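You operate a simulated robot arm through the tools that you are given. There is no shell and no other tool. Be economical: measure what you need, move in short steps, check, and stop when the job is done.

The job below is to be done with a simulated robot arm. You get a single attempt, and the scene is never put back.

JOB
Gauge pad 92 and stand it in the blue slot for its reading.
Fine: knob to READ, back to OPEN before the pad comes out; leave the other pads.

The check looks at the end state, three seconds after you hand in, the way a careful person would. Anything else that was tipped, shoved, dropped, spilled or broken makes it a failure.

ROBOT AND FRAMES
A 6-joint arm with a two-finger gripper, hanging from a carriage that runs on a gantry, over the field with the corners [-1.29, 0.274], [-1.289, -1.826], [0.091, -1.826], [0.09, 0.274] (x, y) and turns from -310 to 378 degrees about z. Base frame: it is fixed where the carriage stands at the start and does not move with it; the origin is on the floor, on the carriage's upright axis, x ahead of it, y to its left, z up; the surface under the hand at the start is at about z = 0.84. Units: m, degrees, N and s.
With the tool pointing down near the work surface it reaches from about 0.1 to 0.48 m from the robot's upright axis, wherever it stands. Its first joint turns from -166.0 to 166.0 degrees. Places, roughly: 1 mm slot of the blue rack [0.7, 0.1, 0.8]; 3 mm slot of the blue rack [0.7, 0.1, 0.8]; 5 mm slot of the blue rack [0.7, 0.1, 0.8]; gauge knob [0.6, -0.1, 0.9]; slot of the thickness gauge [0.6, -0.1, 0.8]. Payload 2.45 kg.
Tool frame: the origin (TCP) lies between the finger pads and is the grasp point; the fingertips stand 0.026 m ahead of it; z points along the fingers, y is the line along which they close. The gripper opens to 0.096 m. The gripper's body begins 0.069 m behind the TCP.
Orientation is told as [roll, pitch, yaw] about the base's x, y, z axes, in that order, counted from this pose: with the fingers straight down and closing along the base's y, the tool's x points along the base's -x, its y along +y and its z along -z.

CONTROLS
- The arm moves only by the tool arm_command. Its argument "targets" is a list of rows, each a list of 7 numbers: the opening, from 0 (shut) to 1 (fully open), then the shift along the tool's x, y, z in cm, then the turn, a rotation vector about the tool's x, y, z in degrees. In form: [[hand, x, y, z, ax, ay, az], ...]. A call has 1 to 20 rows; each row shifts and turns the commanded pose from where the row before left it, along the tool's axes as they then stand. Each row takes 0.2 s and may step no farther than 0.05 m and 8.6 degrees from the row before; otherwise, or with a gripper value out of range, the whole call is refused. A pose out of reach is approached as far as the arm can. The call stops where the force on the tool passes 40 N (or 10 N more than at its start, if that is more) or the arm is blocked; 0.2 s more then pass. The fingers move at their own pace and stop on an object; they squeeze with about 35 N. The grip force told is the motor's: it shows also when the fingers shut on nothing. Time passes only in rows, and 0.2 s behind the last, so rows that do not move let the fingers close. It gives the time, the measured TCP pose, the force on the tool (base axes), the opening and the grip force at its end, in the units of the frame above (readings bear some noise), with the torque about the TCP (base axes, N m) and any sound that the robot's microphone picked up, and new pictures: "views" is both (left out), scene, wrist or none.
- Cameras (640 x 400 px; columns grow to the right, rows downward): "scene" is now at [0.2559, -0.0166, 1.7879]; the picture's right is [-0.28, -0.96, 0.00], its down [-0.87, 0.26, -0.41] and it looks along [0.40, -0.12, -0.91] (base axes); focal length 268 px, centre (320, 200). "wrist" rides on the gripper at [0.082, 0.003, -0.098] in the tool frame; the picture's right is [-0.04, 1.00, 0.00], its down [-0.73, -0.03, -0.68] and it looks along [-0.68, -0.03, 0.73] (tool axes); focal length 256 px, centre (320, 200). There is no depth. A picture from a camera that has moved, and an enlarged one, comes with that camera's place and axes in the base frame and with its lens.
- move_column(by): slides the trunk up (or, below 0, down) by that many m; the arm and the scene camera ride with it, the base frame stays. It gives what a move gives, with no picture.
- base_move(legs): drives the robot by 1 to 6 legs, each [ahead, left, turn to the left] in m, m and degrees, along the robot's own axes; the way and the turn of a leg run together, so that a leg with both is an arc; at most 1.5 m and 180 degrees a leg. The arm and the cameras ride along, it lands a little off, and it stops where it bumps. It keeps to its track: a leg is cut to what the track allows. It gives what a move gives, and a new picture of the scene camera.
- head_to(pan, tilt): turns the head with the scene camera to pan (to the left, within 155 degrees either way) and tilt (down, from -29 to 69), counted from straight ahead of the robot. It gives what a move gives, and a new picture of the scene camera.
- enlarge(camera, box): a new picture of the part [left, top, right, bottom] of that camera's present view, enlarged. It takes no simulated time.
- finish_job(): hands the job in; it is judged then, once.

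Go step by step. Nothing tells you exact positions but the pictures and the camera data: compare them with the known pose of the tool, close in by small moves and look again before you grip or let go. The budget is 120 turns and 260 pictures, counting those below and the enlarged ones. Unless the task says otherwise, let go and move clear before handing in, and close with one line.

The tools are called after "Emit:" by a JSON object that holds its "op" and its "data". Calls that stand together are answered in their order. arm_command: Moves the arm, as the interface text tells. Its arguments: {"type":"object","properties":{"targets":{"type":"array"},"views":{"type":"string","enum":["both","scene","wrist","none"]}},"required":["targets"]} The other tools are called the same way: move_column (by) slides the trunk up or down; base_move (legs) drives the base; head_to (pan, tilt) turns the head that bears the scene camera; enlarge (camera, box) takes an enlarged picture of a part of a camera's view; finish_job () hands the job in.

At the start:

```text
clock: 0.0
position: [0.5249, -0.0606, 1.1784]
ee_rot: [0.0, 0.0, 0.0]
force: [0.5, -0.4, 0.6]
wrist_torque: [0.01, 0.01, -0.03]
grip_width: 0.0958
finger_force: 0.1
trunk travel left (down, up): [-0.524, 0.078]
robot x, y, heading: [-0.0003, -0.0034, -0.1]
head pan, tilt: [-16.4, 65.6]
```

scene: 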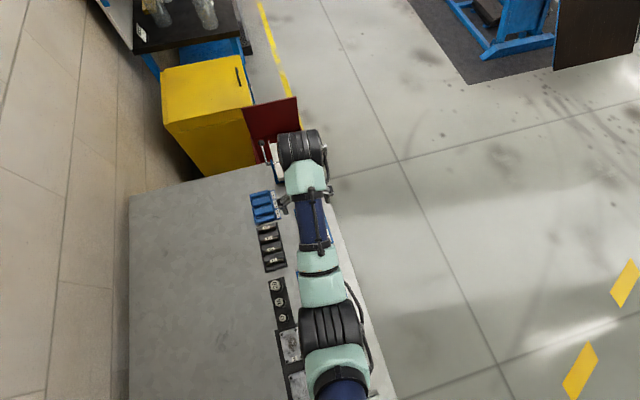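
wrist: 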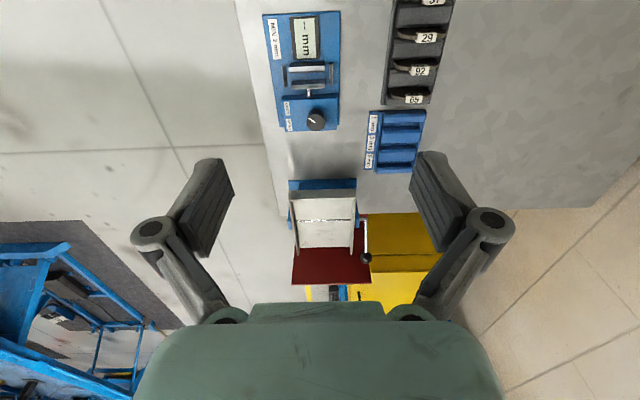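

I see the gauge, the blue rack and the dark pad rack in the wrist view. I'll look closer to read the labels.

Emit:
{"op": "enlarge", "data": {"camera": "wrist", "box": [240, 0, 480, 180]}}

Emit:
{"op": "enlarge", "data": {"camera": "scene", "box": [220, 130, 360, 300]}}

```text
2.22 times, centred on (360, 90) of wrist
camera zoom: at [0.4423, -0.0551, 1.2764], right [0.04, 1.0, 0.0], down [0.73, -0.03, 0.68], along [0.68, -0.03, -0.73], focal length 569 px, centre (231, 444)
```

zoom: 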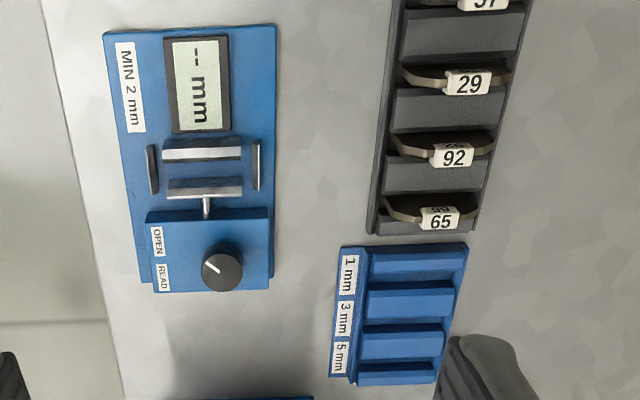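

```text
2.35 times, centred on (290, 215) of scene
camera zoom: at [0.2559, -0.0166, 1.7879], right [-0.28, -0.96, 0.0], down [-0.87, 0.26, -0.41], along [0.4, -0.12, -0.91], focal length 631 px, centre (391, 165)
```

zoom: 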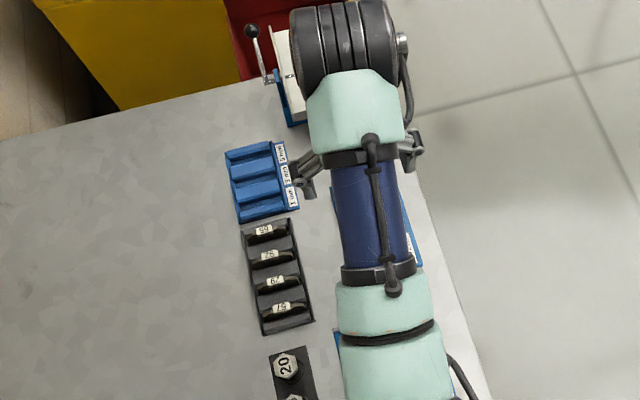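

Dark rack is around x 0.52–0.60, y 0.08 (pads spaced about 40 mm along x). The blue rack is at about x 0.69, the gauge slot near (0.566, -0.08). I need more reach, so I drive ahead and test.

Emit:
{"op": "base_move", "data": {"legs": [[0.085, 0.03, 0]]}}

```text
clock: 1.1
position: [0.6084, -0.0287, 1.1786]
ee_rot: [0.0, 0.0, 0.2]
force: [0.1, 0.0, 0.1]
wrist_torque: [0.0, -0.01, 0.0]
grip_width: 0.0959
finger_force: 0.1
trunk travel left (down, up): [-0.524, 0.078]
robot x, y, heading: [0.0806, 0.0294, 0.1]
head pan, tilt: [-16.4, 65.6]
camera scene: at [0.3392, 0.0135, 1.7879], right [-0.28, -0.96, 0.0], down [-0.87, 0.26, -0.41], along [0.4, -0.12, -0.91], focal length 268 px, centre (320, 200)
```

scene: 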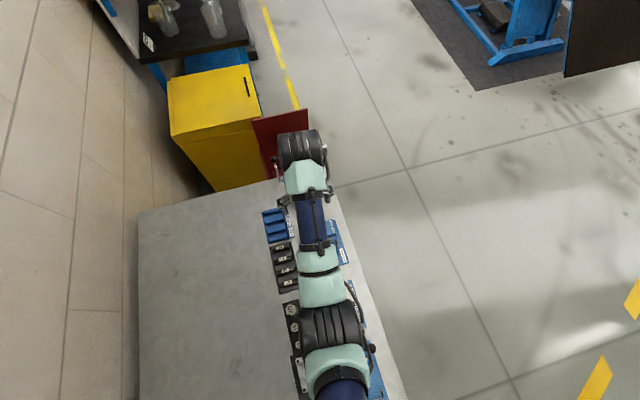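

I move over the pad rack and turn the hand 90° so the fingers close along x, looking again from above.

Emit:
{"op": "arm_command", "data": {"targets": [[0.5, 2.0, 4, 0, 0, 0, 0], [0.5, 2.5, 4, 0, 0, 0, 0], [0.5, 0, 3.1, 2, 0, 0, 0], [0.5, 0, 0, 0, 0, 0, 8.2], [0.5, 0, 0, 0, 0, 0, 8.2], [0.5, 0, 0, 0, 0, 0, 8.2], [0.5, 0, 0, 0, 0, 0, 8.2], [0.5, 0, 0, 0, 0, 0, 8.2], [0.5, 0, 0, 0, 0, 0, 8.2], [0.5, 0, 0, 0, 0, 0, 8.2], [0.5, 0, 0, 0, 0, 0, 8.2], [0.5, 0, 0, 0, 0, 0, 8.2], [0.5, 0, 0, 0, 0, 0, 8.2], [0.5, 0, 0, 0, 0, 0, 8.0], [0.5, 0, 0, 0, 0, 0, 0]]}}

```text
clock: 4.3
position: [0.5779, 0.0824, 1.1368]
ee_rot: [0.0, 0.0, -89.9]
force: [-0.6, -0.7, -0.1]
wrist_torque: [0.02, 0.01, -0.02]
grip_width: 0.0481
finger_force: 0.1
out of reach, approached as far as the arm can: row 1, 2
trunk travel left (down, up): [-0.524, 0.078]
robot x, y, heading: [0.0841, 0.0316, 0.3]
head pan, tilt: [-16.4, 65.6]
camera scene: at [0.3392, 0.0135, 1.7879], right [-0.28, -0.96, 0.0], down [-0.87, 0.26, -0.41], along [0.4, -0.12, -0.91], focal length 268 px, centre (320, 200)
camera wrist: at [0.5802, 0.1645, 1.2355], right [1.0, -0.04, 0.0], down [-0.03, -0.73, 0.68], along [-0.03, -0.68, -0.73], focal length 256 px, centre (320, 200)
```

scene: 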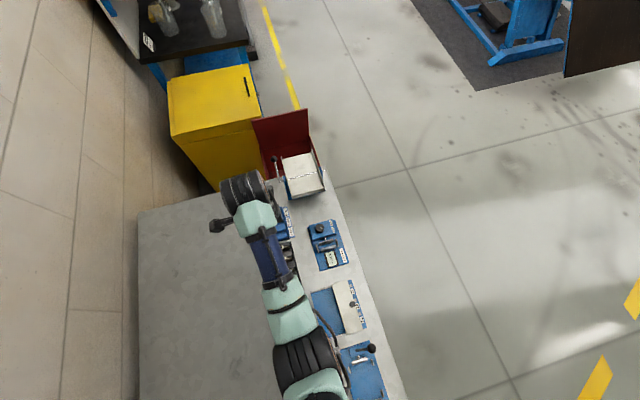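
wrist: 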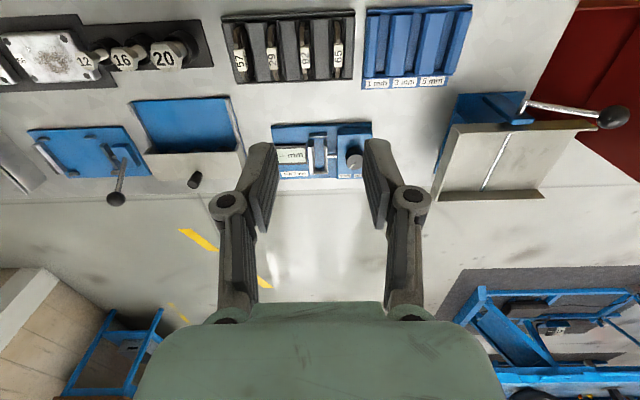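

The view is good. I lower the trunk for more reach and closer sight.

Emit:
{"op": "move_column", "data": {"by": -0.13}}

Emit:
{"op": "enlarge", "data": {"camera": "wrist", "box": [160, 0, 480, 200]}}

```text
clock: 5.9
position: [0.5772, 0.0812, 1.0074]
ee_rot: [0.0, 0.1, -89.9]
force: [-0.6, 0.8, -0.3]
wrist_torque: [-0.01, -0.02, -0.03]
grip_width: 0.0479
finger_force: 0.0
trunk travel left (down, up): [-0.394, 0.208]
robot x, y, heading: [0.0829, 0.0298, 0.0]
head pan, tilt: [-16.4, 65.6]
```

```text
2.00 times, centred on (320, 100) of wrist
camera zoom: at [0.5801, 0.1646, 1.1055], right [1.0, -0.04, 0.0], down [-0.03, -0.73, 0.68], along [-0.03, -0.68, -0.73], focal length 512 px, centre (320, 400)
```

zoom: 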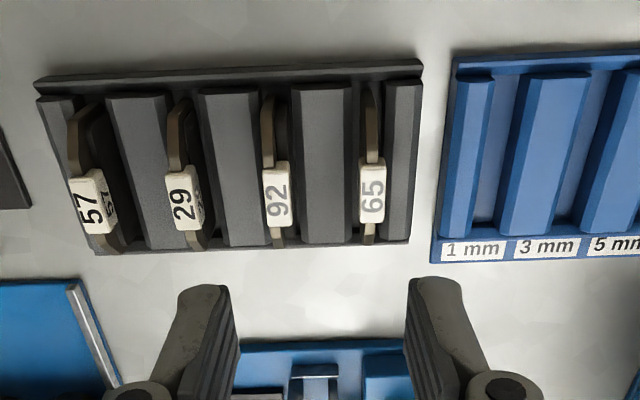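

Label 92 triangulates to about (0.559, 0.080, 0.890), with rib tops at about 0.858. I move right above it and look again.

Emit:
{"op": "arm_command", "data": {"targets": [[0.4, 0, -1.8, 0, 0, 0, 0], [0.4, -0.1, 0, 4.5, 0, 0, 0], [0.4, 0, 0, 0, 0, 0, 0], [0.4, 0, 0, 0, 0, 0, 0]], "views": "wrist"}}

Emit:
{"op": "enlarge", "data": {"camera": "wrist", "box": [200, 60, 440, 210]}}

```text
clock: 6.9
position: [0.5582, 0.08, 0.9615]
ee_rot: [0.0, 0.1, -89.9]
force: [0.6, -0.4, -0.9]
wrist_torque: [0.0, -0.06, 0.02]
grip_width: 0.0382
finger_force: 0.0
trunk travel left (down, up): [-0.394, 0.208]
robot x, y, heading: [0.0817, 0.0295, 0.1]
head pan, tilt: [-16.4, 65.6]
camera wrist: at [0.5607, 0.1626, 1.0599], right [1.0, -0.04, 0.0], down [-0.03, -0.73, 0.68], along [-0.03, -0.68, -0.73], focal length 256 px, centre (320, 200)
```

wrist: 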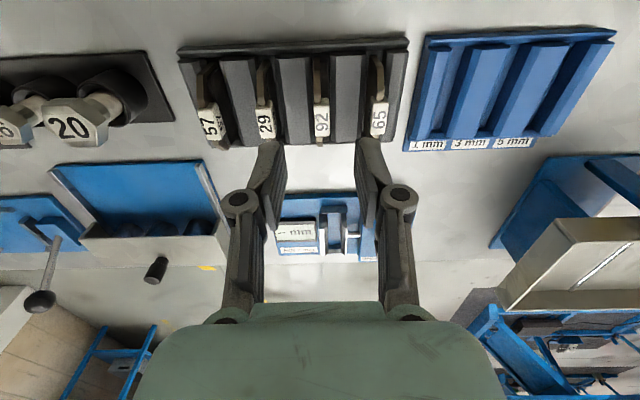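

```text
2.67 times, centred on (320, 135) of wrist
camera zoom: at [0.5607, 0.1626, 1.0599], right [1.0, -0.04, 0.0], down [-0.03, -0.73, 0.68], along [-0.03, -0.68, -0.73], focal length 683 px, centre (320, 373)
```

zoom: 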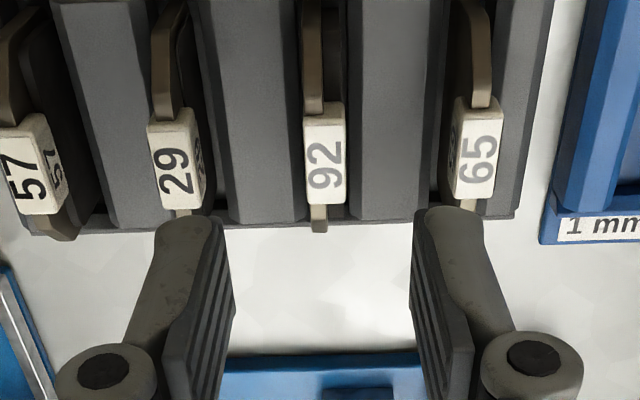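

Label 92 sits at x≈0.558, y≈0.082, centred between the fingers with about 5 mm to each neighbour. I go down to tips ≈0.868.

Emit:
{"op": "arm_command", "data": {"targets": [[0.35, 0.2, 0, 0, 0, 0, 0], [0.35, 0, 0, 2, 0, 0, 0], [0.35, 0, 0, 2, 0, 0, 0], [0.35, 0, 0, 1.5, 0, 0, 0], [0.35, 0, 0, 0, 0, 0, 0]], "views": "wrist"}}

Emit:
{"op": "enlarge", "data": {"camera": "wrist", "box": [200, 60, 440, 210]}}

```text
clock: 8.1
position: [0.5579, 0.0845, 0.9076]
ee_rot: [0.0, 0.0, -89.8]
force: [-0.1, -0.1, -0.2]
wrist_torque: [-0.02, 0.02, 0.0]
grip_width: 0.0337
finger_force: 0.0
trunk travel left (down, up): [-0.394, 0.208]
robot x, y, heading: [0.0827, 0.0333, -0.0]
head pan, tilt: [-16.4, 65.6]
camera wrist: at [0.5609, 0.1664, 1.0058], right [1.0, -0.04, 0.0], down [-0.03, -0.73, 0.68], along [-0.03, -0.68, -0.73], focal length 256 px, centre (320, 200)
```

wrist: 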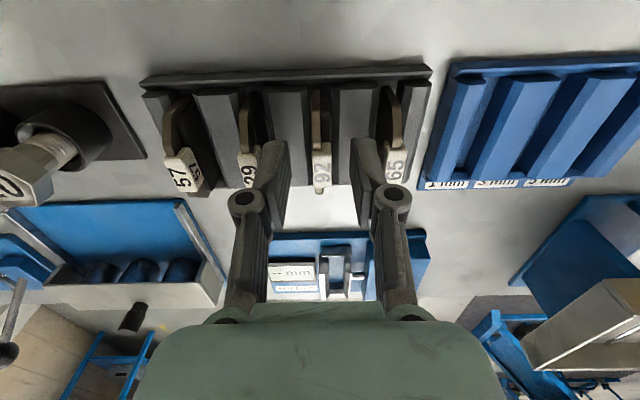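

```text
2.67 times, centred on (320, 135) of wrist
camera zoom: at [0.5609, 0.1664, 1.0058], right [1.0, -0.04, 0.0], down [-0.03, -0.73, 0.68], along [-0.03, -0.68, -0.73], focal length 683 px, centre (320, 373)
```

zoom: 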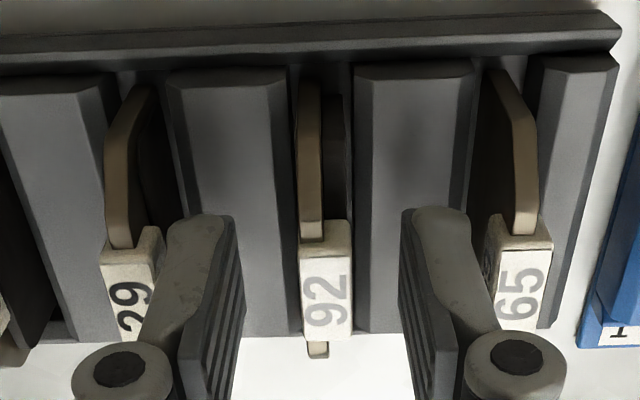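

All clear. I descend another 1.4 cm and close gently on the pad.

Emit:
{"op": "arm_command", "data": {"targets": [[0.35, -0.15, 0, 0.8, 0, 0, 0], [0.35, 0, 0, 0.6, 0, 0, 0], [0.35, 0, 0, 0, 0, 0, 0], [0.2, 0, 0, 0, 0, 0, 0], [0.0, 0, 0, 0, 0, 0, 0], [0.0, 0, 0, 0, 0, 0, 0], [0.0, 0, 0, 0, 0, 0, 0]], "views": "wrist"}}

Emit:
{"op": "enlarge", "data": {"camera": "wrist", "box": [200, 60, 440, 210]}}

```text
clock: 9.7
position: [0.5596, 0.0811, 0.8923]
ee_rot: [-0.1, 0.0, -89.9]
force: [-0.8, -0.2, -0.5]
wrist_torque: [0.02, -0.04, -0.01]
grip_width: 0.0096
finger_force: 34.7
trunk travel left (down, up): [-0.394, 0.208]
robot x, y, heading: [0.0809, 0.0314, 0.2]
head pan, tilt: [-16.4, 65.6]
camera wrist: at [0.5613, 0.1645, 0.9918], right [1.0, -0.04, 0.0], down [-0.03, -0.73, 0.68], along [-0.03, -0.68, -0.73], focal length 256 px, centre (320, 200)
```

wrist: 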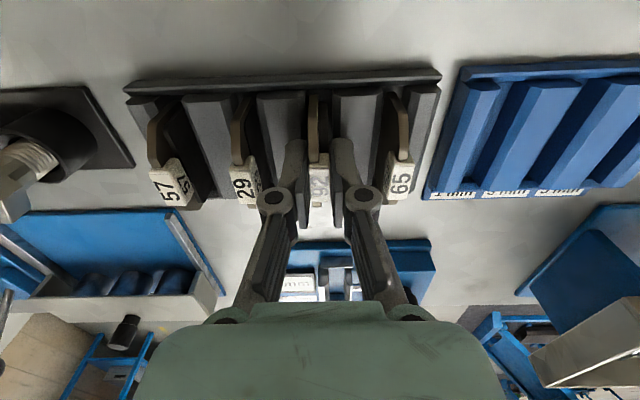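

```text
2.67 times, centred on (320, 135) of wrist
camera zoom: at [0.5613, 0.1645, 0.9918], right [1.0, -0.04, 0.0], down [-0.03, -0.73, 0.68], along [-0.03, -0.68, -0.73], focal length 683 px, centre (320, 373)
```

zoom: 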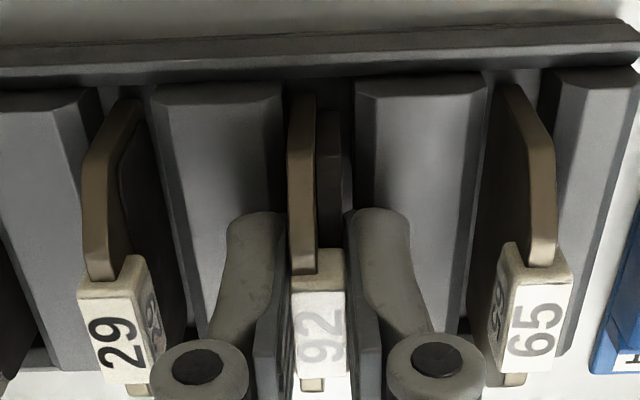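

Gripped at 9.6 mm. I lift straight up.

Emit:
{"op": "arm_command", "data": {"targets": [[0.0, 0, 0, -1, 0, 0, 0], [0.0, 0, 0, -2, 0, 0, 0], [0.0, 0, 0, -3, 0, 0, 0], [0.0, 0, 0, -4, 0, 0, 0], [0.0, 0, 0, 0, 0, 0, 0]]}}

Emit:
{"op": "enlarge", "data": {"camera": "wrist", "box": [200, 60, 440, 210]}}

Emit:
{"op": "enlarge", "data": {"camera": "scene", "box": [200, 170, 400, 330]}}

```text
clock: 10.9
position: [0.5601, 0.081, 0.9936]
ee_rot: [-0.1, 0.0, -89.9]
force: [1.2, -1.2, -0.6]
wrist_torque: [-0.05, 0.02, -0.01]
grip_width: 0.01
finger_force: 34.7
trunk travel left (down, up): [-0.394, 0.208]
robot x, y, heading: [0.079, 0.0273, 0.1]
head pan, tilt: [-16.4, 65.6]
camera scene: at [0.3392, 0.0135, 1.6579], right [-0.28, -0.96, 0.0], down [-0.87, 0.26, -0.41], along [0.4, -0.12, -0.91], focal length 268 px, centre (320, 200)
camera wrist: at [0.5624, 0.1641, 1.0907], right [1.0, -0.04, 0.0], down [-0.03, -0.73, 0.68], along [-0.03, -0.68, -0.73], focal length 256 px, centre (320, 200)
```

scene: 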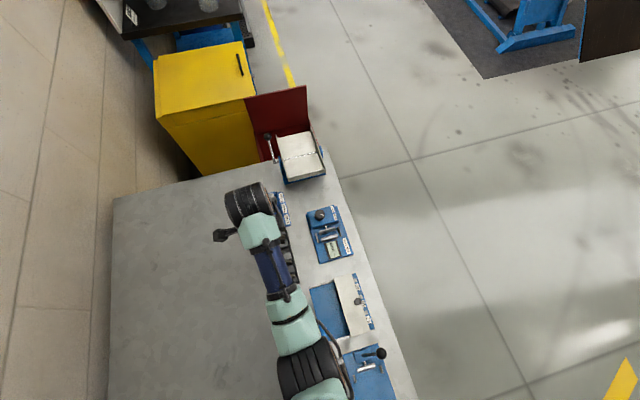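
wrist: 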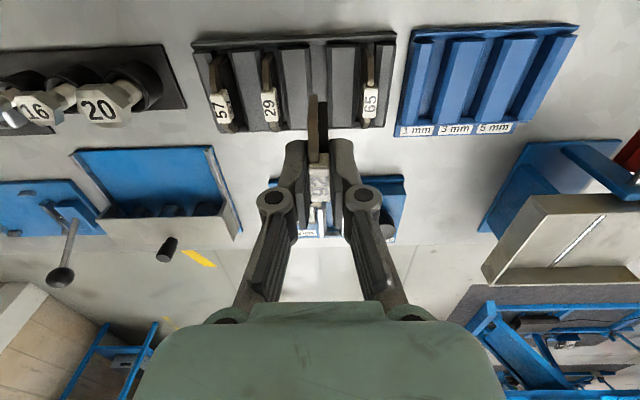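

```text
2.67 times, centred on (320, 135) of wrist
camera zoom: at [0.5624, 0.1641, 1.0907], right [1.0, -0.04, 0.0], down [-0.03, -0.73, 0.68], along [-0.03, -0.68, -0.73], focal length 683 px, centre (320, 373)
```

zoom: 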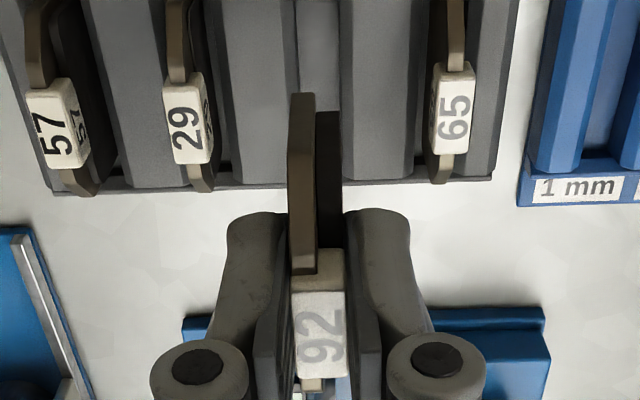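

```text
2.50 times, centred on (300, 250) of scene
camera zoom: at [0.3392, 0.0135, 1.6579], right [-0.28, -0.96, 0.0], down [-0.87, 0.26, -0.41], along [0.4, -0.12, -0.91], focal length 671 px, centre (370, 75)
```

zoom: 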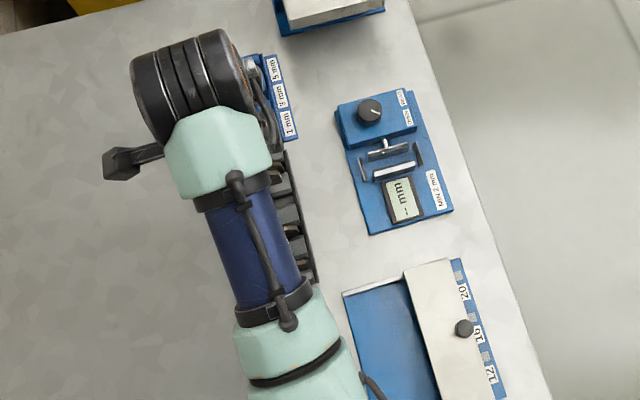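

The pad is out cleanly. I shift aside so the wrist camera sees the gauge past the hand and can measure its slot.

Emit:
{"op": "arm_command", "data": {"targets": [[0.0, 0, 3, -1, 0, 0, 0], [0.0, 0, 4, 0, 0, 0, 0], [0.0, -3, 1, 0, 0, 0, 0], [0.0, 0, 0, 0, 0, 0, 0], [0.0, 0, 0, 0, 0, 0, 0]], "views": "wrist"}}

Emit:
{"op": "enlarge", "data": {"camera": "wrist", "box": [120, 60, 320, 200]}}

```text
clock: 12.1
position: [0.6418, 0.0523, 1.0034]
ee_rot: [0.1, -0.1, -89.8]
force: [0.2, -0.5, -2.5]
wrist_torque: [0.02, 0.01, 0.02]
grip_width: 0.0098
finger_force: 35.4
trunk travel left (down, up): [-0.394, 0.208]
robot x, y, heading: [0.0835, 0.0291, 0.2]
head pan, tilt: [-16.4, 65.6]
camera wrist: at [0.6433, 0.1346, 1.1019], right [1.0, -0.04, 0.0], down [-0.03, -0.73, 0.68], along [-0.03, -0.68, -0.73], focal length 256 px, centre (320, 200)
```

wrist: 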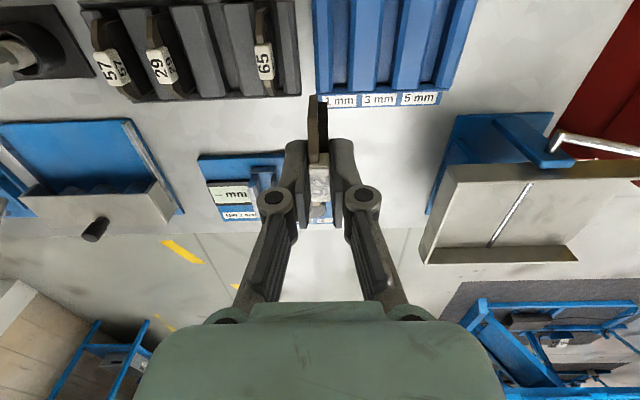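

```text
2.86 times, centred on (220, 130) of wrist
camera zoom: at [0.6433, 0.1346, 1.1019], right [1.0, -0.04, 0.0], down [-0.03, -0.73, 0.68], along [-0.03, -0.68, -0.73], focal length 731 px, centre (606, 400)
```

zoom: 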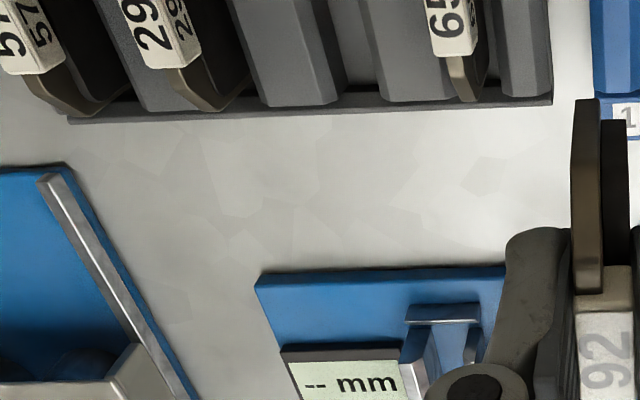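

I need the gauge higher in the picture, so I move further toward -y and up.

Emit:
{"op": "arm_command", "data": {"targets": [[0.0, -3, 1, -2, 0, 0, 0], [0.0, -3, 1, -2, 0, 0, 0], [0.0, -2, 0, 0, 0, 0, 0], [0.0, 0, 0, 0, 0, 0, 0]], "views": "wrist"}}

Emit:
{"op": "enlarge", "data": {"camera": "wrist", "box": [160, 40, 320, 160]}}

```text
clock: 13.1
position: [0.6616, -0.0262, 1.0448]
ee_rot: [0.0, 0.1, -89.9]
force: [0.2, -0.7, -1.5]
wrist_torque: [-0.02, -0.01, 0.0]
grip_width: 0.0099
finger_force: 34.9
trunk travel left (down, up): [-0.394, 0.208]
robot x, y, heading: [0.0843, 0.0303, -0.2]
head pan, tilt: [-16.4, 65.6]
camera wrist: at [0.6643, 0.0559, 1.1423], right [1.0, -0.04, 0.0], down [-0.03, -0.73, 0.68], along [-0.03, -0.68, -0.73], focal length 256 px, centre (320, 200)
```

wrist: 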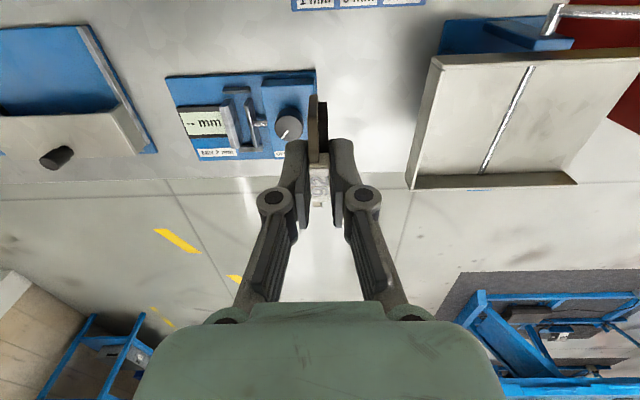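

```text
3.33 times, centred on (240, 100) of wrist
camera zoom: at [0.6643, 0.0559, 1.1423], right [1.0, -0.04, 0.0], down [-0.03, -0.73, 0.68], along [-0.03, -0.68, -0.73], focal length 853 px, centre (587, 533)
```

zoom: 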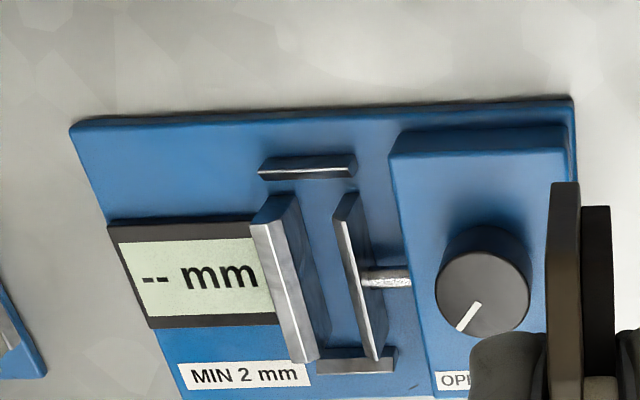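

Excellent view of the gauge. I enlarge further to measure the slot edges.

Emit:
{"op": "enlarge", "data": {"camera": "wrist", "box": [212, 72, 272, 136]}}

Emit:
{"op": "enlarge", "data": {"camera": "scene", "box": [290, 190, 370, 270]}}

```text
6.25 times, centred on (242, 104) of wrist
camera zoom: at [0.6643, 0.0559, 1.1423], right [1.0, -0.04, 0.0], down [-0.03, -0.73, 0.68], along [-0.03, -0.68, -0.73], focal length 1600 px, centre (808, 800)
```

zoom: 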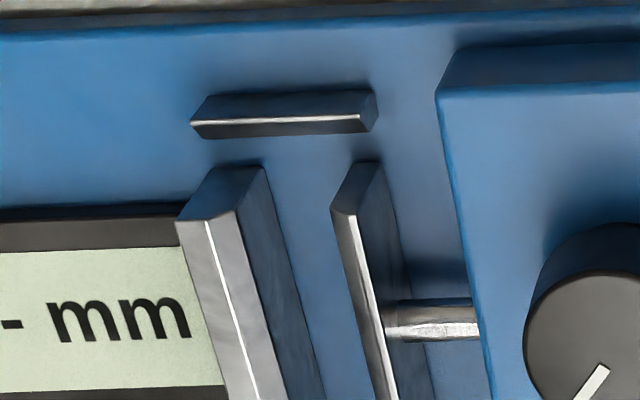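

```text
5.00 times, centred on (330, 230) of scene
camera zoom: at [0.3391, 0.0135, 1.6579], right [-0.28, -0.96, 0.0], down [-0.87, 0.26, -0.41], along [0.4, -0.12, -0.91], focal length 1342 px, centre (270, 50)
```

zoom: 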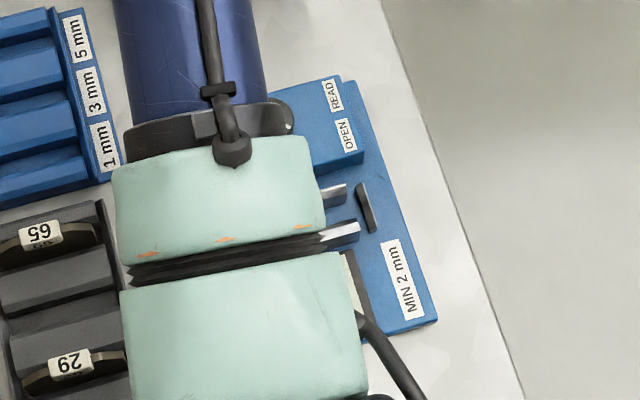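

Gauge slot: jaw faces at x≈0.560 and 0.5755, centre y≈-0.080, jaw tops z≈0.868, end rails near y -0.043 and -0.115. I carry the pad above it, stop short and check alignment.

Emit:
{"op": "arm_command", "data": {"targets": [[0.0, -1.5, -3, 0, 0, 0, 0], [0.0, -2, -3, 0, 0, 0, 0], [0.0, -1.9, -3.35, 0, 0, 0, 0], [0.0, 0, 0, 4, 0, 0, 0], [0.0, 0, 0, 3.5, 0, 0, 0], [0.0, 0, 0, 2, 0, 0, 0], [0.0, 0, 0, 0, 0, 0, 0], [0.0, 0, 0, 0, 0, 0, 0]]}}

Emit:
{"op": "enlarge", "data": {"camera": "wrist", "box": [240, 60, 400, 160]}}

Emit:
{"op": "enlarge", "data": {"camera": "scene", "box": [280, 170, 380, 270]}}

```text
clock: 14.9
position: [0.5778, -0.0826, 0.9313]
ee_rot: [0.1, 0.0, -90.0]
force: [0.0, -0.1, -2.0]
wrist_torque: [0.01, -0.01, 0.01]
grip_width: 0.0098
finger_force: 35.4
out of reach, approached as far as the arm can: row 3
trunk travel left (down, up): [-0.394, 0.208]
robot x, y, heading: [0.0862, 0.0285, -0.0]
head pan, tilt: [-16.4, 65.6]
camera scene: at [0.3392, 0.0135, 1.6579], right [-0.28, -0.96, 0.0], down [-0.87, 0.26, -0.41], along [0.4, -0.12, -0.91], focal length 268 px, centre (320, 200)
camera wrist: at [0.5795, -0.0003, 1.0306], right [1.0, -0.04, 0.0], down [-0.03, -0.73, 0.68], along [-0.03, -0.68, -0.73], focal length 256 px, centre (320, 200)
```

scene: 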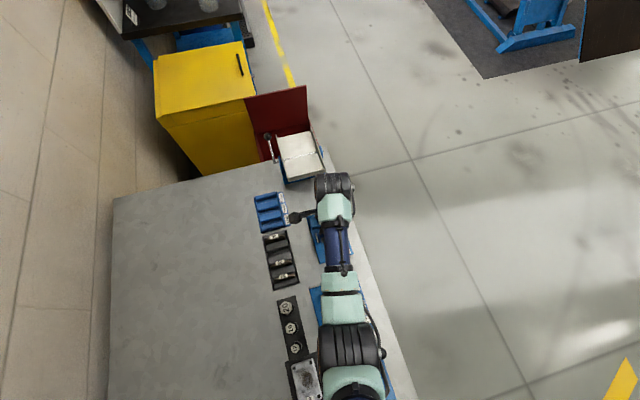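
wrist: 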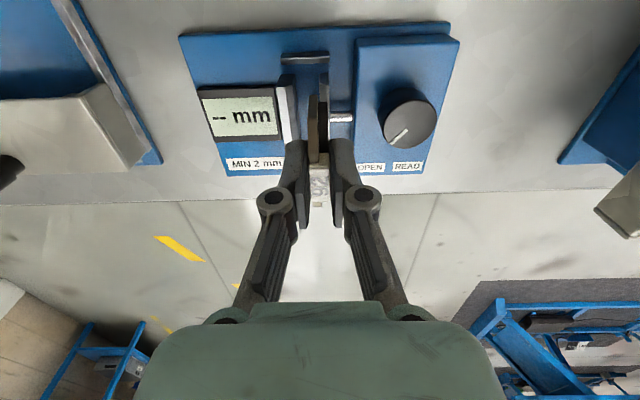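

```text
4.00 times, centred on (320, 110) of wrist
camera zoom: at [0.5795, -0.0003, 1.0306], right [1.0, -0.04, 0.0], down [-0.03, -0.73, 0.68], along [-0.03, -0.68, -0.73], focal length 1024 px, centre (320, 560)
```

zoom: 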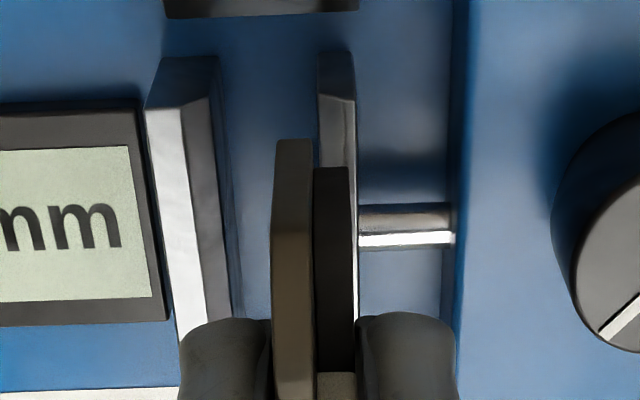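

```text
4.00 times, centred on (330, 220) of scene
camera zoom: at [0.3392, 0.0135, 1.6579], right [-0.28, -0.96, 0.0], down [-0.87, 0.26, -0.41], along [0.4, -0.12, -0.91], focal length 1073 px, centre (280, 120)
```

zoom: 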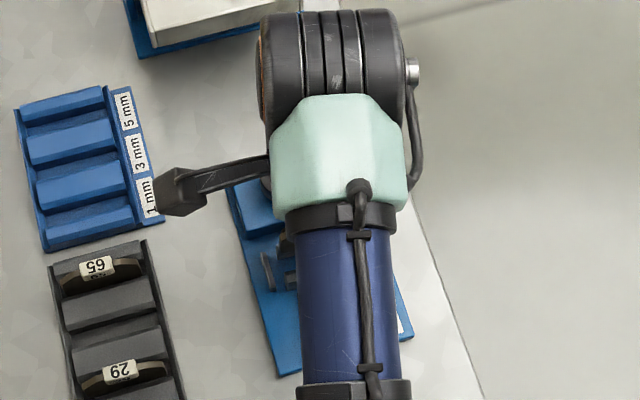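

The pad lies about 8 mm too far toward the moving jaw, while y fits between the rails. I correct x, descend partly and look.

Emit:
{"op": "arm_command", "data": {"targets": [[0.0, 0.1, -0.8, 0, 0, 0, 0], [0.0, 0, 0, 0.5, 0, 0, 0], [0.0, 0, 0, 0, 0, 0, 0], [0.0, 0, 0, 0, 0, 0, 0]], "views": "wrist"}}

Emit:
{"op": "enlarge", "data": {"camera": "wrist", "box": [240, 60, 400, 160]}}

```text
clock: 15.9
position: [0.5684, -0.0816, 0.9308]
ee_rot: [0.1, -0.1, -89.8]
force: [0.9, 0.3, -0.9]
wrist_torque: [-0.02, 0.0, 0.02]
grip_width: 0.01
finger_force: 35.3
trunk travel left (down, up): [-0.394, 0.208]
robot x, y, heading: [0.0846, 0.0314, 0.1]
head pan, tilt: [-16.4, 65.6]
camera wrist: at [0.5708, 0.0009, 1.0272], right [1.0, -0.04, 0.0], down [-0.03, -0.73, 0.68], along [-0.03, -0.68, -0.73], focal length 256 px, centre (320, 200)
```

wrist: 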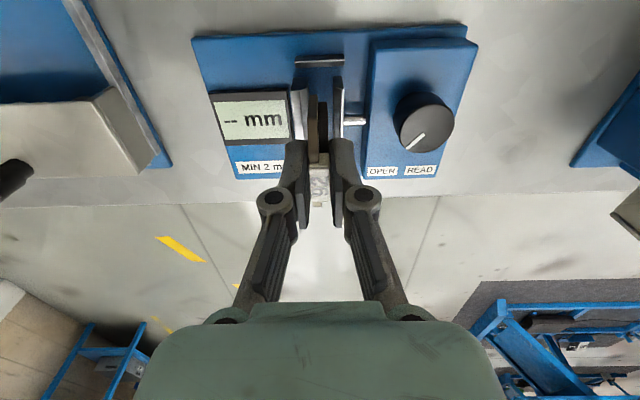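

```text
4.00 times, centred on (320, 110) of wrist
camera zoom: at [0.5708, 0.0009, 1.0272], right [1.0, -0.04, 0.0], down [-0.03, -0.73, 0.68], along [-0.03, -0.68, -0.73], focal length 1024 px, centre (320, 560)
```

zoom: 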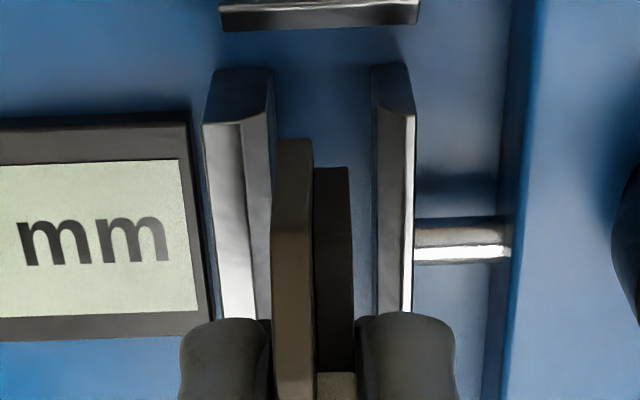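

Pad is centred within about 1.5 mm in the gap. I nudge +1 mm and descend into the slot slowly.

Emit:
{"op": "arm_command", "data": {"targets": [[0.0, 0, 0.1, 0.5, 0, 0, 0], [0.0, 0, 0, 0.7, 0, 0, 0], [0.0, 0, 0, 0.7, 0, 0, 0], [0.0, 0, 0, 0, 0, 0, 0]], "views": "wrist"}}

Emit:
{"op": "enlarge", "data": {"camera": "wrist", "box": [240, 60, 400, 160]}}

```text
clock: 16.9
position: [0.5681, -0.0848, 0.9109]
ee_rot: [0.0, 0.0, -89.9]
force: [-0.7, 0.2, -1.6]
wrist_torque: [0.01, 0.0, 0.03]
grip_width: 0.0097
finger_force: 35.5
trunk travel left (down, up): [-0.394, 0.208]
robot x, y, heading: [0.0823, 0.0309, 0.1]
head pan, tilt: [-16.4, 65.6]
camera wrist: at [0.5716, -0.0008, 1.0089], right [1.0, -0.04, 0.0], down [-0.03, -0.73, 0.68], along [-0.03, -0.68, -0.73], focal length 256 px, centre (320, 200)
```

wrist: 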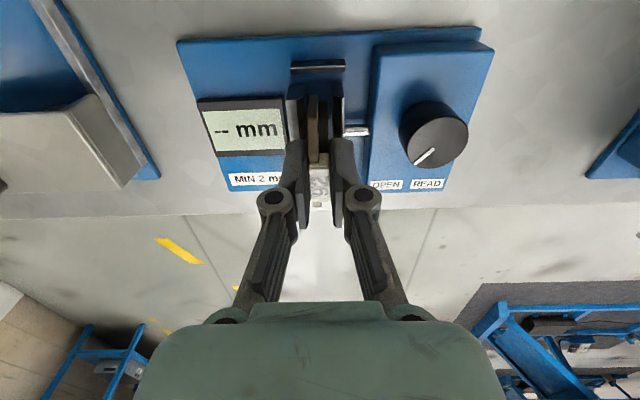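

```text
4.00 times, centred on (320, 110) of wrist
camera zoom: at [0.5716, -0.0008, 1.0089], right [1.0, -0.04, 0.0], down [-0.03, -0.73, 0.68], along [-0.03, -0.68, -0.73], focal length 1024 px, centre (320, 560)
```

zoom: 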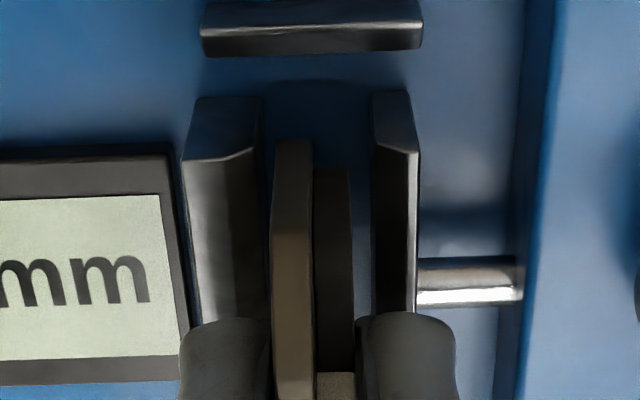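

Pad is entering centrally. I continue down in small steps until contact.

Emit:
{"op": "arm_command", "data": {"targets": [[0.0, 0, 0, 0.6, 0, 0, 0], [0.0, 0, 0, 0.4, 0, 0, 0], [0.0, 0, 0, 0.3, 0, 0, 0], [0.0, 0, 0, 0, 0, 0, 0]], "views": "none"}}

Emit:
{"op": "enlarge", "data": {"camera": "wrist", "box": [240, 60, 400, 160]}}

```text
clock: 17.9
position: [0.5698, -0.0813, 0.9]
ee_rot: [0.1, 0.1, -89.8]
force: [-10.8, 12.3, 31.1]
wrist_torque: [-0.01, 0.45, -0.05]
grip_width: 0.01
finger_force: 35.0
trunk travel left (down, up): [-0.394, 0.208]
robot x, y, heading: [0.0775, 0.0309, 0.1]
head pan, tilt: [-16.4, 65.6]
```

```text
4.00 times, centred on (320, 110) of wrist
camera zoom: at [0.5715, 0.0008, 0.998], right [1.0, -0.04, 0.0], down [-0.03, -0.73, 0.68], along [-0.03, -0.68, -0.74], focal length 1024 px, centre (320, 560)
```

zoom: 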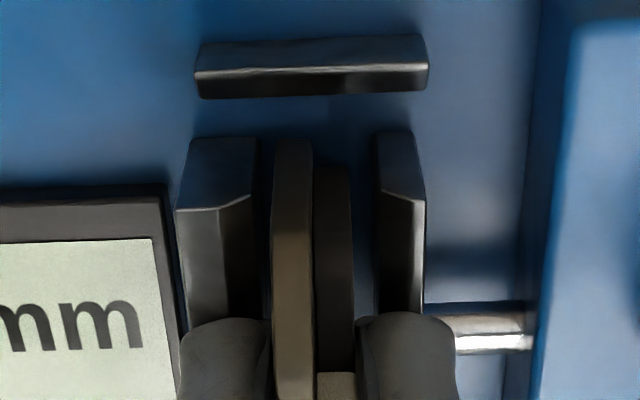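

Contact at 31 N: the pad bottom appears to rest on the gauge floor. I relieve the pressure and release slightly, keeping the opening small.

Emit:
{"op": "arm_command", "data": {"targets": [[0.0, 0, 0, -0.25, 0, 0, 0], [0.0, 0, 0, 0, 0, 0, 0], [0.15, 0, 0, 0, 0, 0, 0], [0.25, 0, 0, 0, 0, 0, 0], [0.25, 0, 0, 0, 0, 0, 0]], "views": "none"}}

Emit:
{"op": "enlarge", "data": {"camera": "wrist", "box": [240, 60, 400, 160]}}

```text
clock: 19.1
position: [0.5682, -0.0858, 0.9001]
ee_rot: [0.1, 0.0, -90.0]
force: [-0.4, 0.9, -0.1]
wrist_torque: [0.0, 0.01, -0.02]
grip_width: 0.0241
finger_force: 0.0
trunk travel left (down, up): [-0.394, 0.208]
robot x, y, heading: [0.0841, 0.0302, 0.2]
head pan, tilt: [-16.4, 65.6]
```

```text
4.00 times, centred on (320, 110) of wrist
camera zoom: at [0.571, -0.0019, 0.9982], right [1.0, -0.04, 0.0], down [-0.03, -0.73, 0.68], along [-0.03, -0.68, -0.73], focal length 1024 px, centre (320, 560)
```

zoom: 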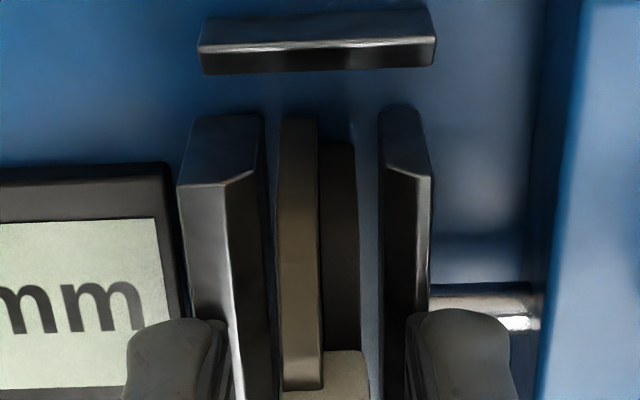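

The pad stands free between the jaws. I rise straight up and look.

Emit:
{"op": "arm_command", "data": {"targets": [[0.27, 0, 0, -1, 0, 0, 0], [0.27, 0, 0, -2, 0, 0, 0], [0.27, 0, 0, -4, 0, 0, 0], [0.27, 0, 0, -4, 0, 0, 0], [0.27, 0, 0, 0, 0, 0, 0]], "views": "wrist"}}

Emit:
{"op": "enlarge", "data": {"camera": "wrist", "box": [220, 80, 420, 205]}}

```text
clock: 20.3
position: [0.5678, -0.0838, 1.0122]
ee_rot: [0.0, -0.1, -89.9]
force: [0.5, 0.1, -0.7]
wrist_torque: [-0.01, 0.03, -0.02]
grip_width: 0.0261
finger_force: 0.0
trunk travel left (down, up): [-0.394, 0.208]
robot x, y, heading: [0.0836, 0.0298, -0.1]
head pan, tilt: [-16.4, 65.6]
camera wrist: at [0.5699, -0.0015, 1.1103], right [1.0, -0.04, 0.0], down [-0.03, -0.73, 0.68], along [-0.03, -0.68, -0.73], focal length 256 px, centre (320, 200)
```

wrist: 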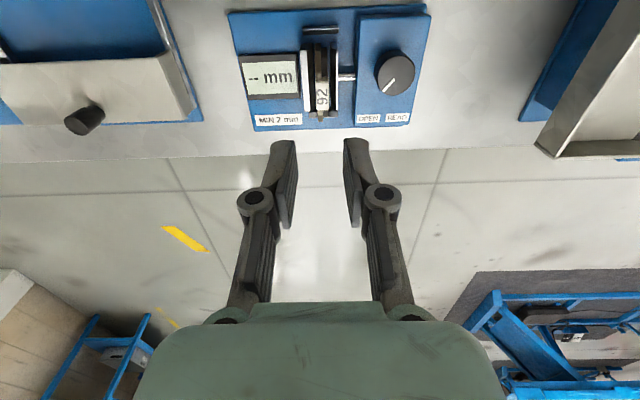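

```text
3.20 times, centred on (320, 142) of wrist
camera zoom: at [0.5699, -0.0015, 1.1103], right [1.0, -0.04, 0.0], down [-0.03, -0.73, 0.68], along [-0.03, -0.68, -0.73], focal length 819 px, centre (320, 384)
```

zoom: 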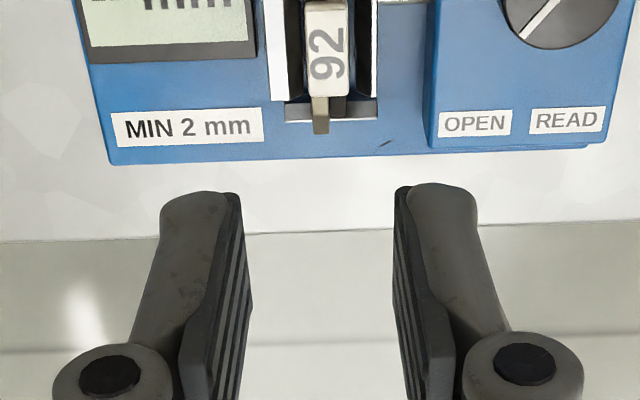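

I check the pad against the rails from here.

Emit:
{"op": "enlarge", "data": {"camera": "wrist", "box": [230, 0, 430, 135]}}

```text
2.96 times, centred on (330, 68) of wrist
camera zoom: at [0.5699, -0.0015, 1.1103], right [1.0, -0.04, 0.0], down [-0.03, -0.73, 0.68], along [-0.03, -0.68, -0.73], focal length 758 px, centre (290, 593)
```

zoom: 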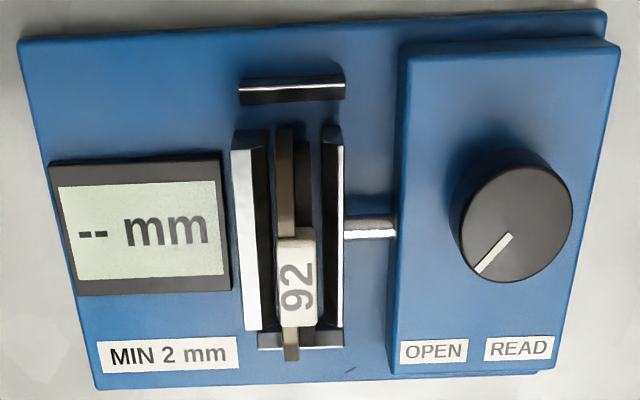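

The pad stands properly between the jaws and rails. The knob is at about (0.627, -0.0705), top z≈0.893, with its pointer to OPEN. I go above it.

Emit:
{"op": "arm_command", "data": {"targets": [[0.4, 0.4, 2, 0, 0, 0, 0], [0.55, 0.4, 2, 0, 0, 0, 0], [0.55, 0.5, 1.9, 0, 0, 0, 0], [0.55, 0, 0, 2.5, 0, 0, 0], [0.55, 0, 0, 2, 0, 0, 0], [0.55, 0, 0, 0, 0, 0, 0]], "views": "wrist"}}

Emit:
{"op": "enlarge", "data": {"camera": "wrist", "box": [220, 60, 420, 200]}}

```text
clock: 21.7
position: [0.6273, -0.0725, 0.9664]
ee_rot: [0.0, 0.0, -90.0]
force: [0.0, -0.4, -0.3]
wrist_torque: [0.01, 0.01, -0.01]
grip_width: 0.0529
finger_force: 0.0
trunk travel left (down, up): [-0.394, 0.208]
robot x, y, heading: [0.084, 0.0316, 0.2]
head pan, tilt: [-16.4, 65.6]
camera wrist: at [0.6299, 0.0107, 1.0646], right [1.0, -0.04, 0.0], down [-0.03, -0.73, 0.68], along [-0.03, -0.68, -0.73], focal length 256 px, centre (320, 200)
```

wrist: 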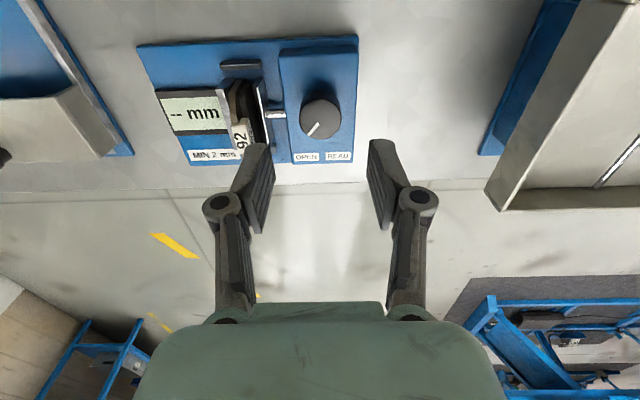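

```text
2.86 times, centred on (320, 130) of wrist
camera zoom: at [0.6299, 0.0107, 1.0646], right [1.0, -0.04, 0.0], down [-0.03, -0.73, 0.68], along [-0.03, -0.68, -0.73], focal length 731 px, centre (320, 400)
```

zoom: 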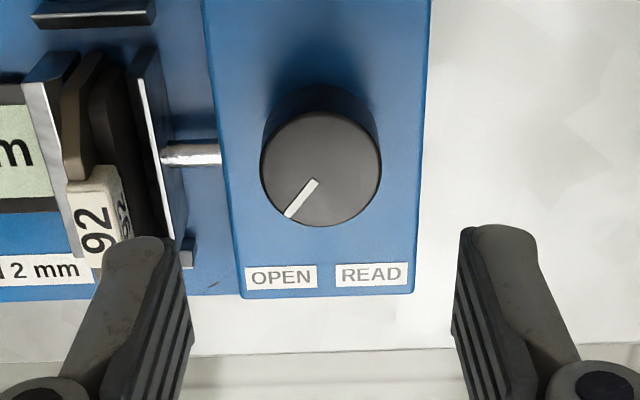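

Knob centre (0.627, -0.071), diameter ≈30 mm. I descend so the tips sit just above its box top, then close.

Emit:
{"op": "arm_command", "data": {"targets": [[0.5, 0.1, 0, 2.5, 0, 0, 0], [0.5, 0, 0, 2, 0, 0, 0], [0.5, 0, 0, 1.2, 0, 0, 0], [0.5, 0, 0, 0, 0, 0, 0], [0.2, 0, 0, 0, 0, 0, 0], [0.2, 0, 0, 0, 0, 0, 0], [0.2, 0, 0, 0, 0, 0, 0]], "views": "wrist"}}

Emit:
{"op": "enlarge", "data": {"camera": "wrist", "box": [220, 60, 420, 200]}}

```text
clock: 23.3
position: [0.6281, -0.0704, 0.9079]
ee_rot: [0.1, 0.1, -89.9]
force: [8.8, 0.1, -8.2]
wrist_torque: [-0.19, -0.31, 0.03]
grip_width: 0.0293
finger_force: 45.4
trunk travel left (down, up): [-0.394, 0.208]
robot x, y, heading: [0.0819, 0.0296, 0.2]
head pan, tilt: [-16.4, 65.6]
camera wrist: at [0.6299, 0.0124, 1.0067], right [1.0, -0.04, 0.0], down [-0.03, -0.73, 0.68], along [-0.03, -0.68, -0.73], focal length 256 px, centre (320, 200)
```

wrist: 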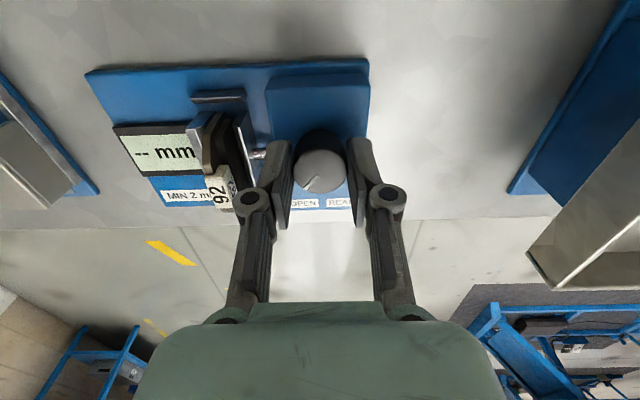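

```text
2.86 times, centred on (320, 130) of wrist
camera zoom: at [0.6299, 0.0124, 1.0067], right [1.0, -0.04, 0.0], down [-0.03, -0.73, 0.68], along [-0.03, -0.68, -0.73], focal length 731 px, centre (320, 400)
```

zoom: 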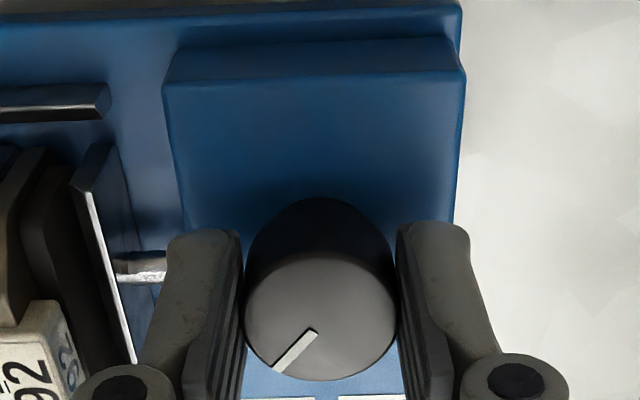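

The knob is gripped with a small side load. I turn it toward READ (counter-clockwise from above) in steps.

Emit:
{"op": "arm_command", "data": {"targets": [[0.2, 0, 0.05, 0, 0, 0, -5], [0.2, 0, 0, 0, 0, 0, -7], [0.2, 0, 0, 0, 0, 0, -7], [0.2, 0, 0, 0, 0, 0, -7], [0.2, 0, 0, 0, 0, 0, -7], [0.2, 0, 0, 0, 0, 0, -7], [0.2, 0, 0, 0, 0, 0, 0]], "views": "wrist"}}

Emit:
{"op": "enlarge", "data": {"camera": "wrist", "box": [200, 60, 440, 220]}}

```text
clock: 24.9
position: [0.6273, -0.0702, 0.9092]
ee_rot: [-0.1, -0.1, -49.9]
force: [-5.1, -4.6, 14.1]
wrist_torque: [0.5, 0.52, -0.01]
grip_width: 0.0295
finger_force: 44.7
trunk travel left (down, up): [-0.394, 0.208]
robot x, y, heading: [0.0837, 0.031, 0.2]
head pan, tilt: [-16.4, 65.6]
camera wrist: at [0.5769, -0.0046, 1.0066], right [0.79, 0.61, 0.0], down [0.45, -0.58, 0.68], along [0.42, -0.54, -0.73], focal length 256 px, centre (320, 200)
```

wrist: 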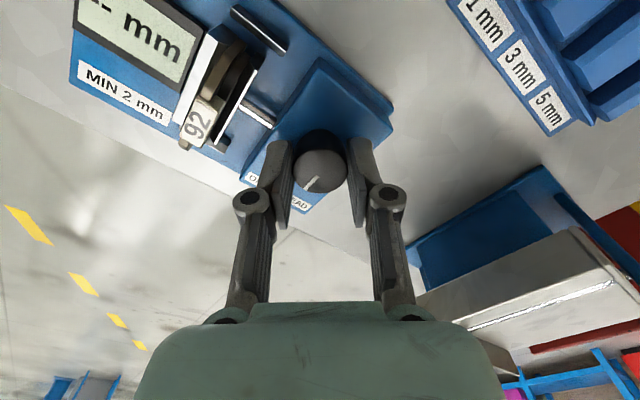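

```text
2.50 times, centred on (320, 140) of wrist
camera zoom: at [0.5769, -0.0046, 1.0066], right [0.79, 0.61, 0.0], down [0.45, -0.58, 0.68], along [0.42, -0.54, -0.73], focal length 640 px, centre (320, 350)
```

zoom: 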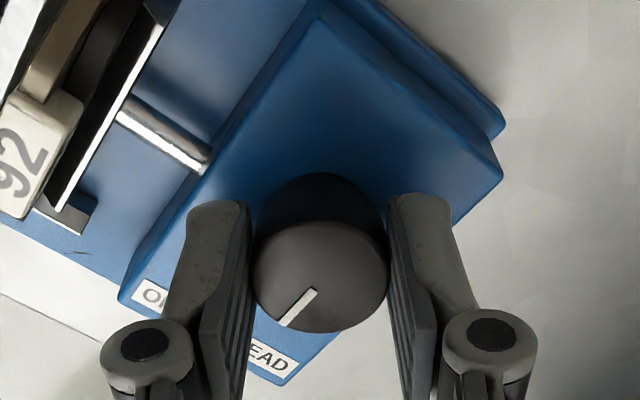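

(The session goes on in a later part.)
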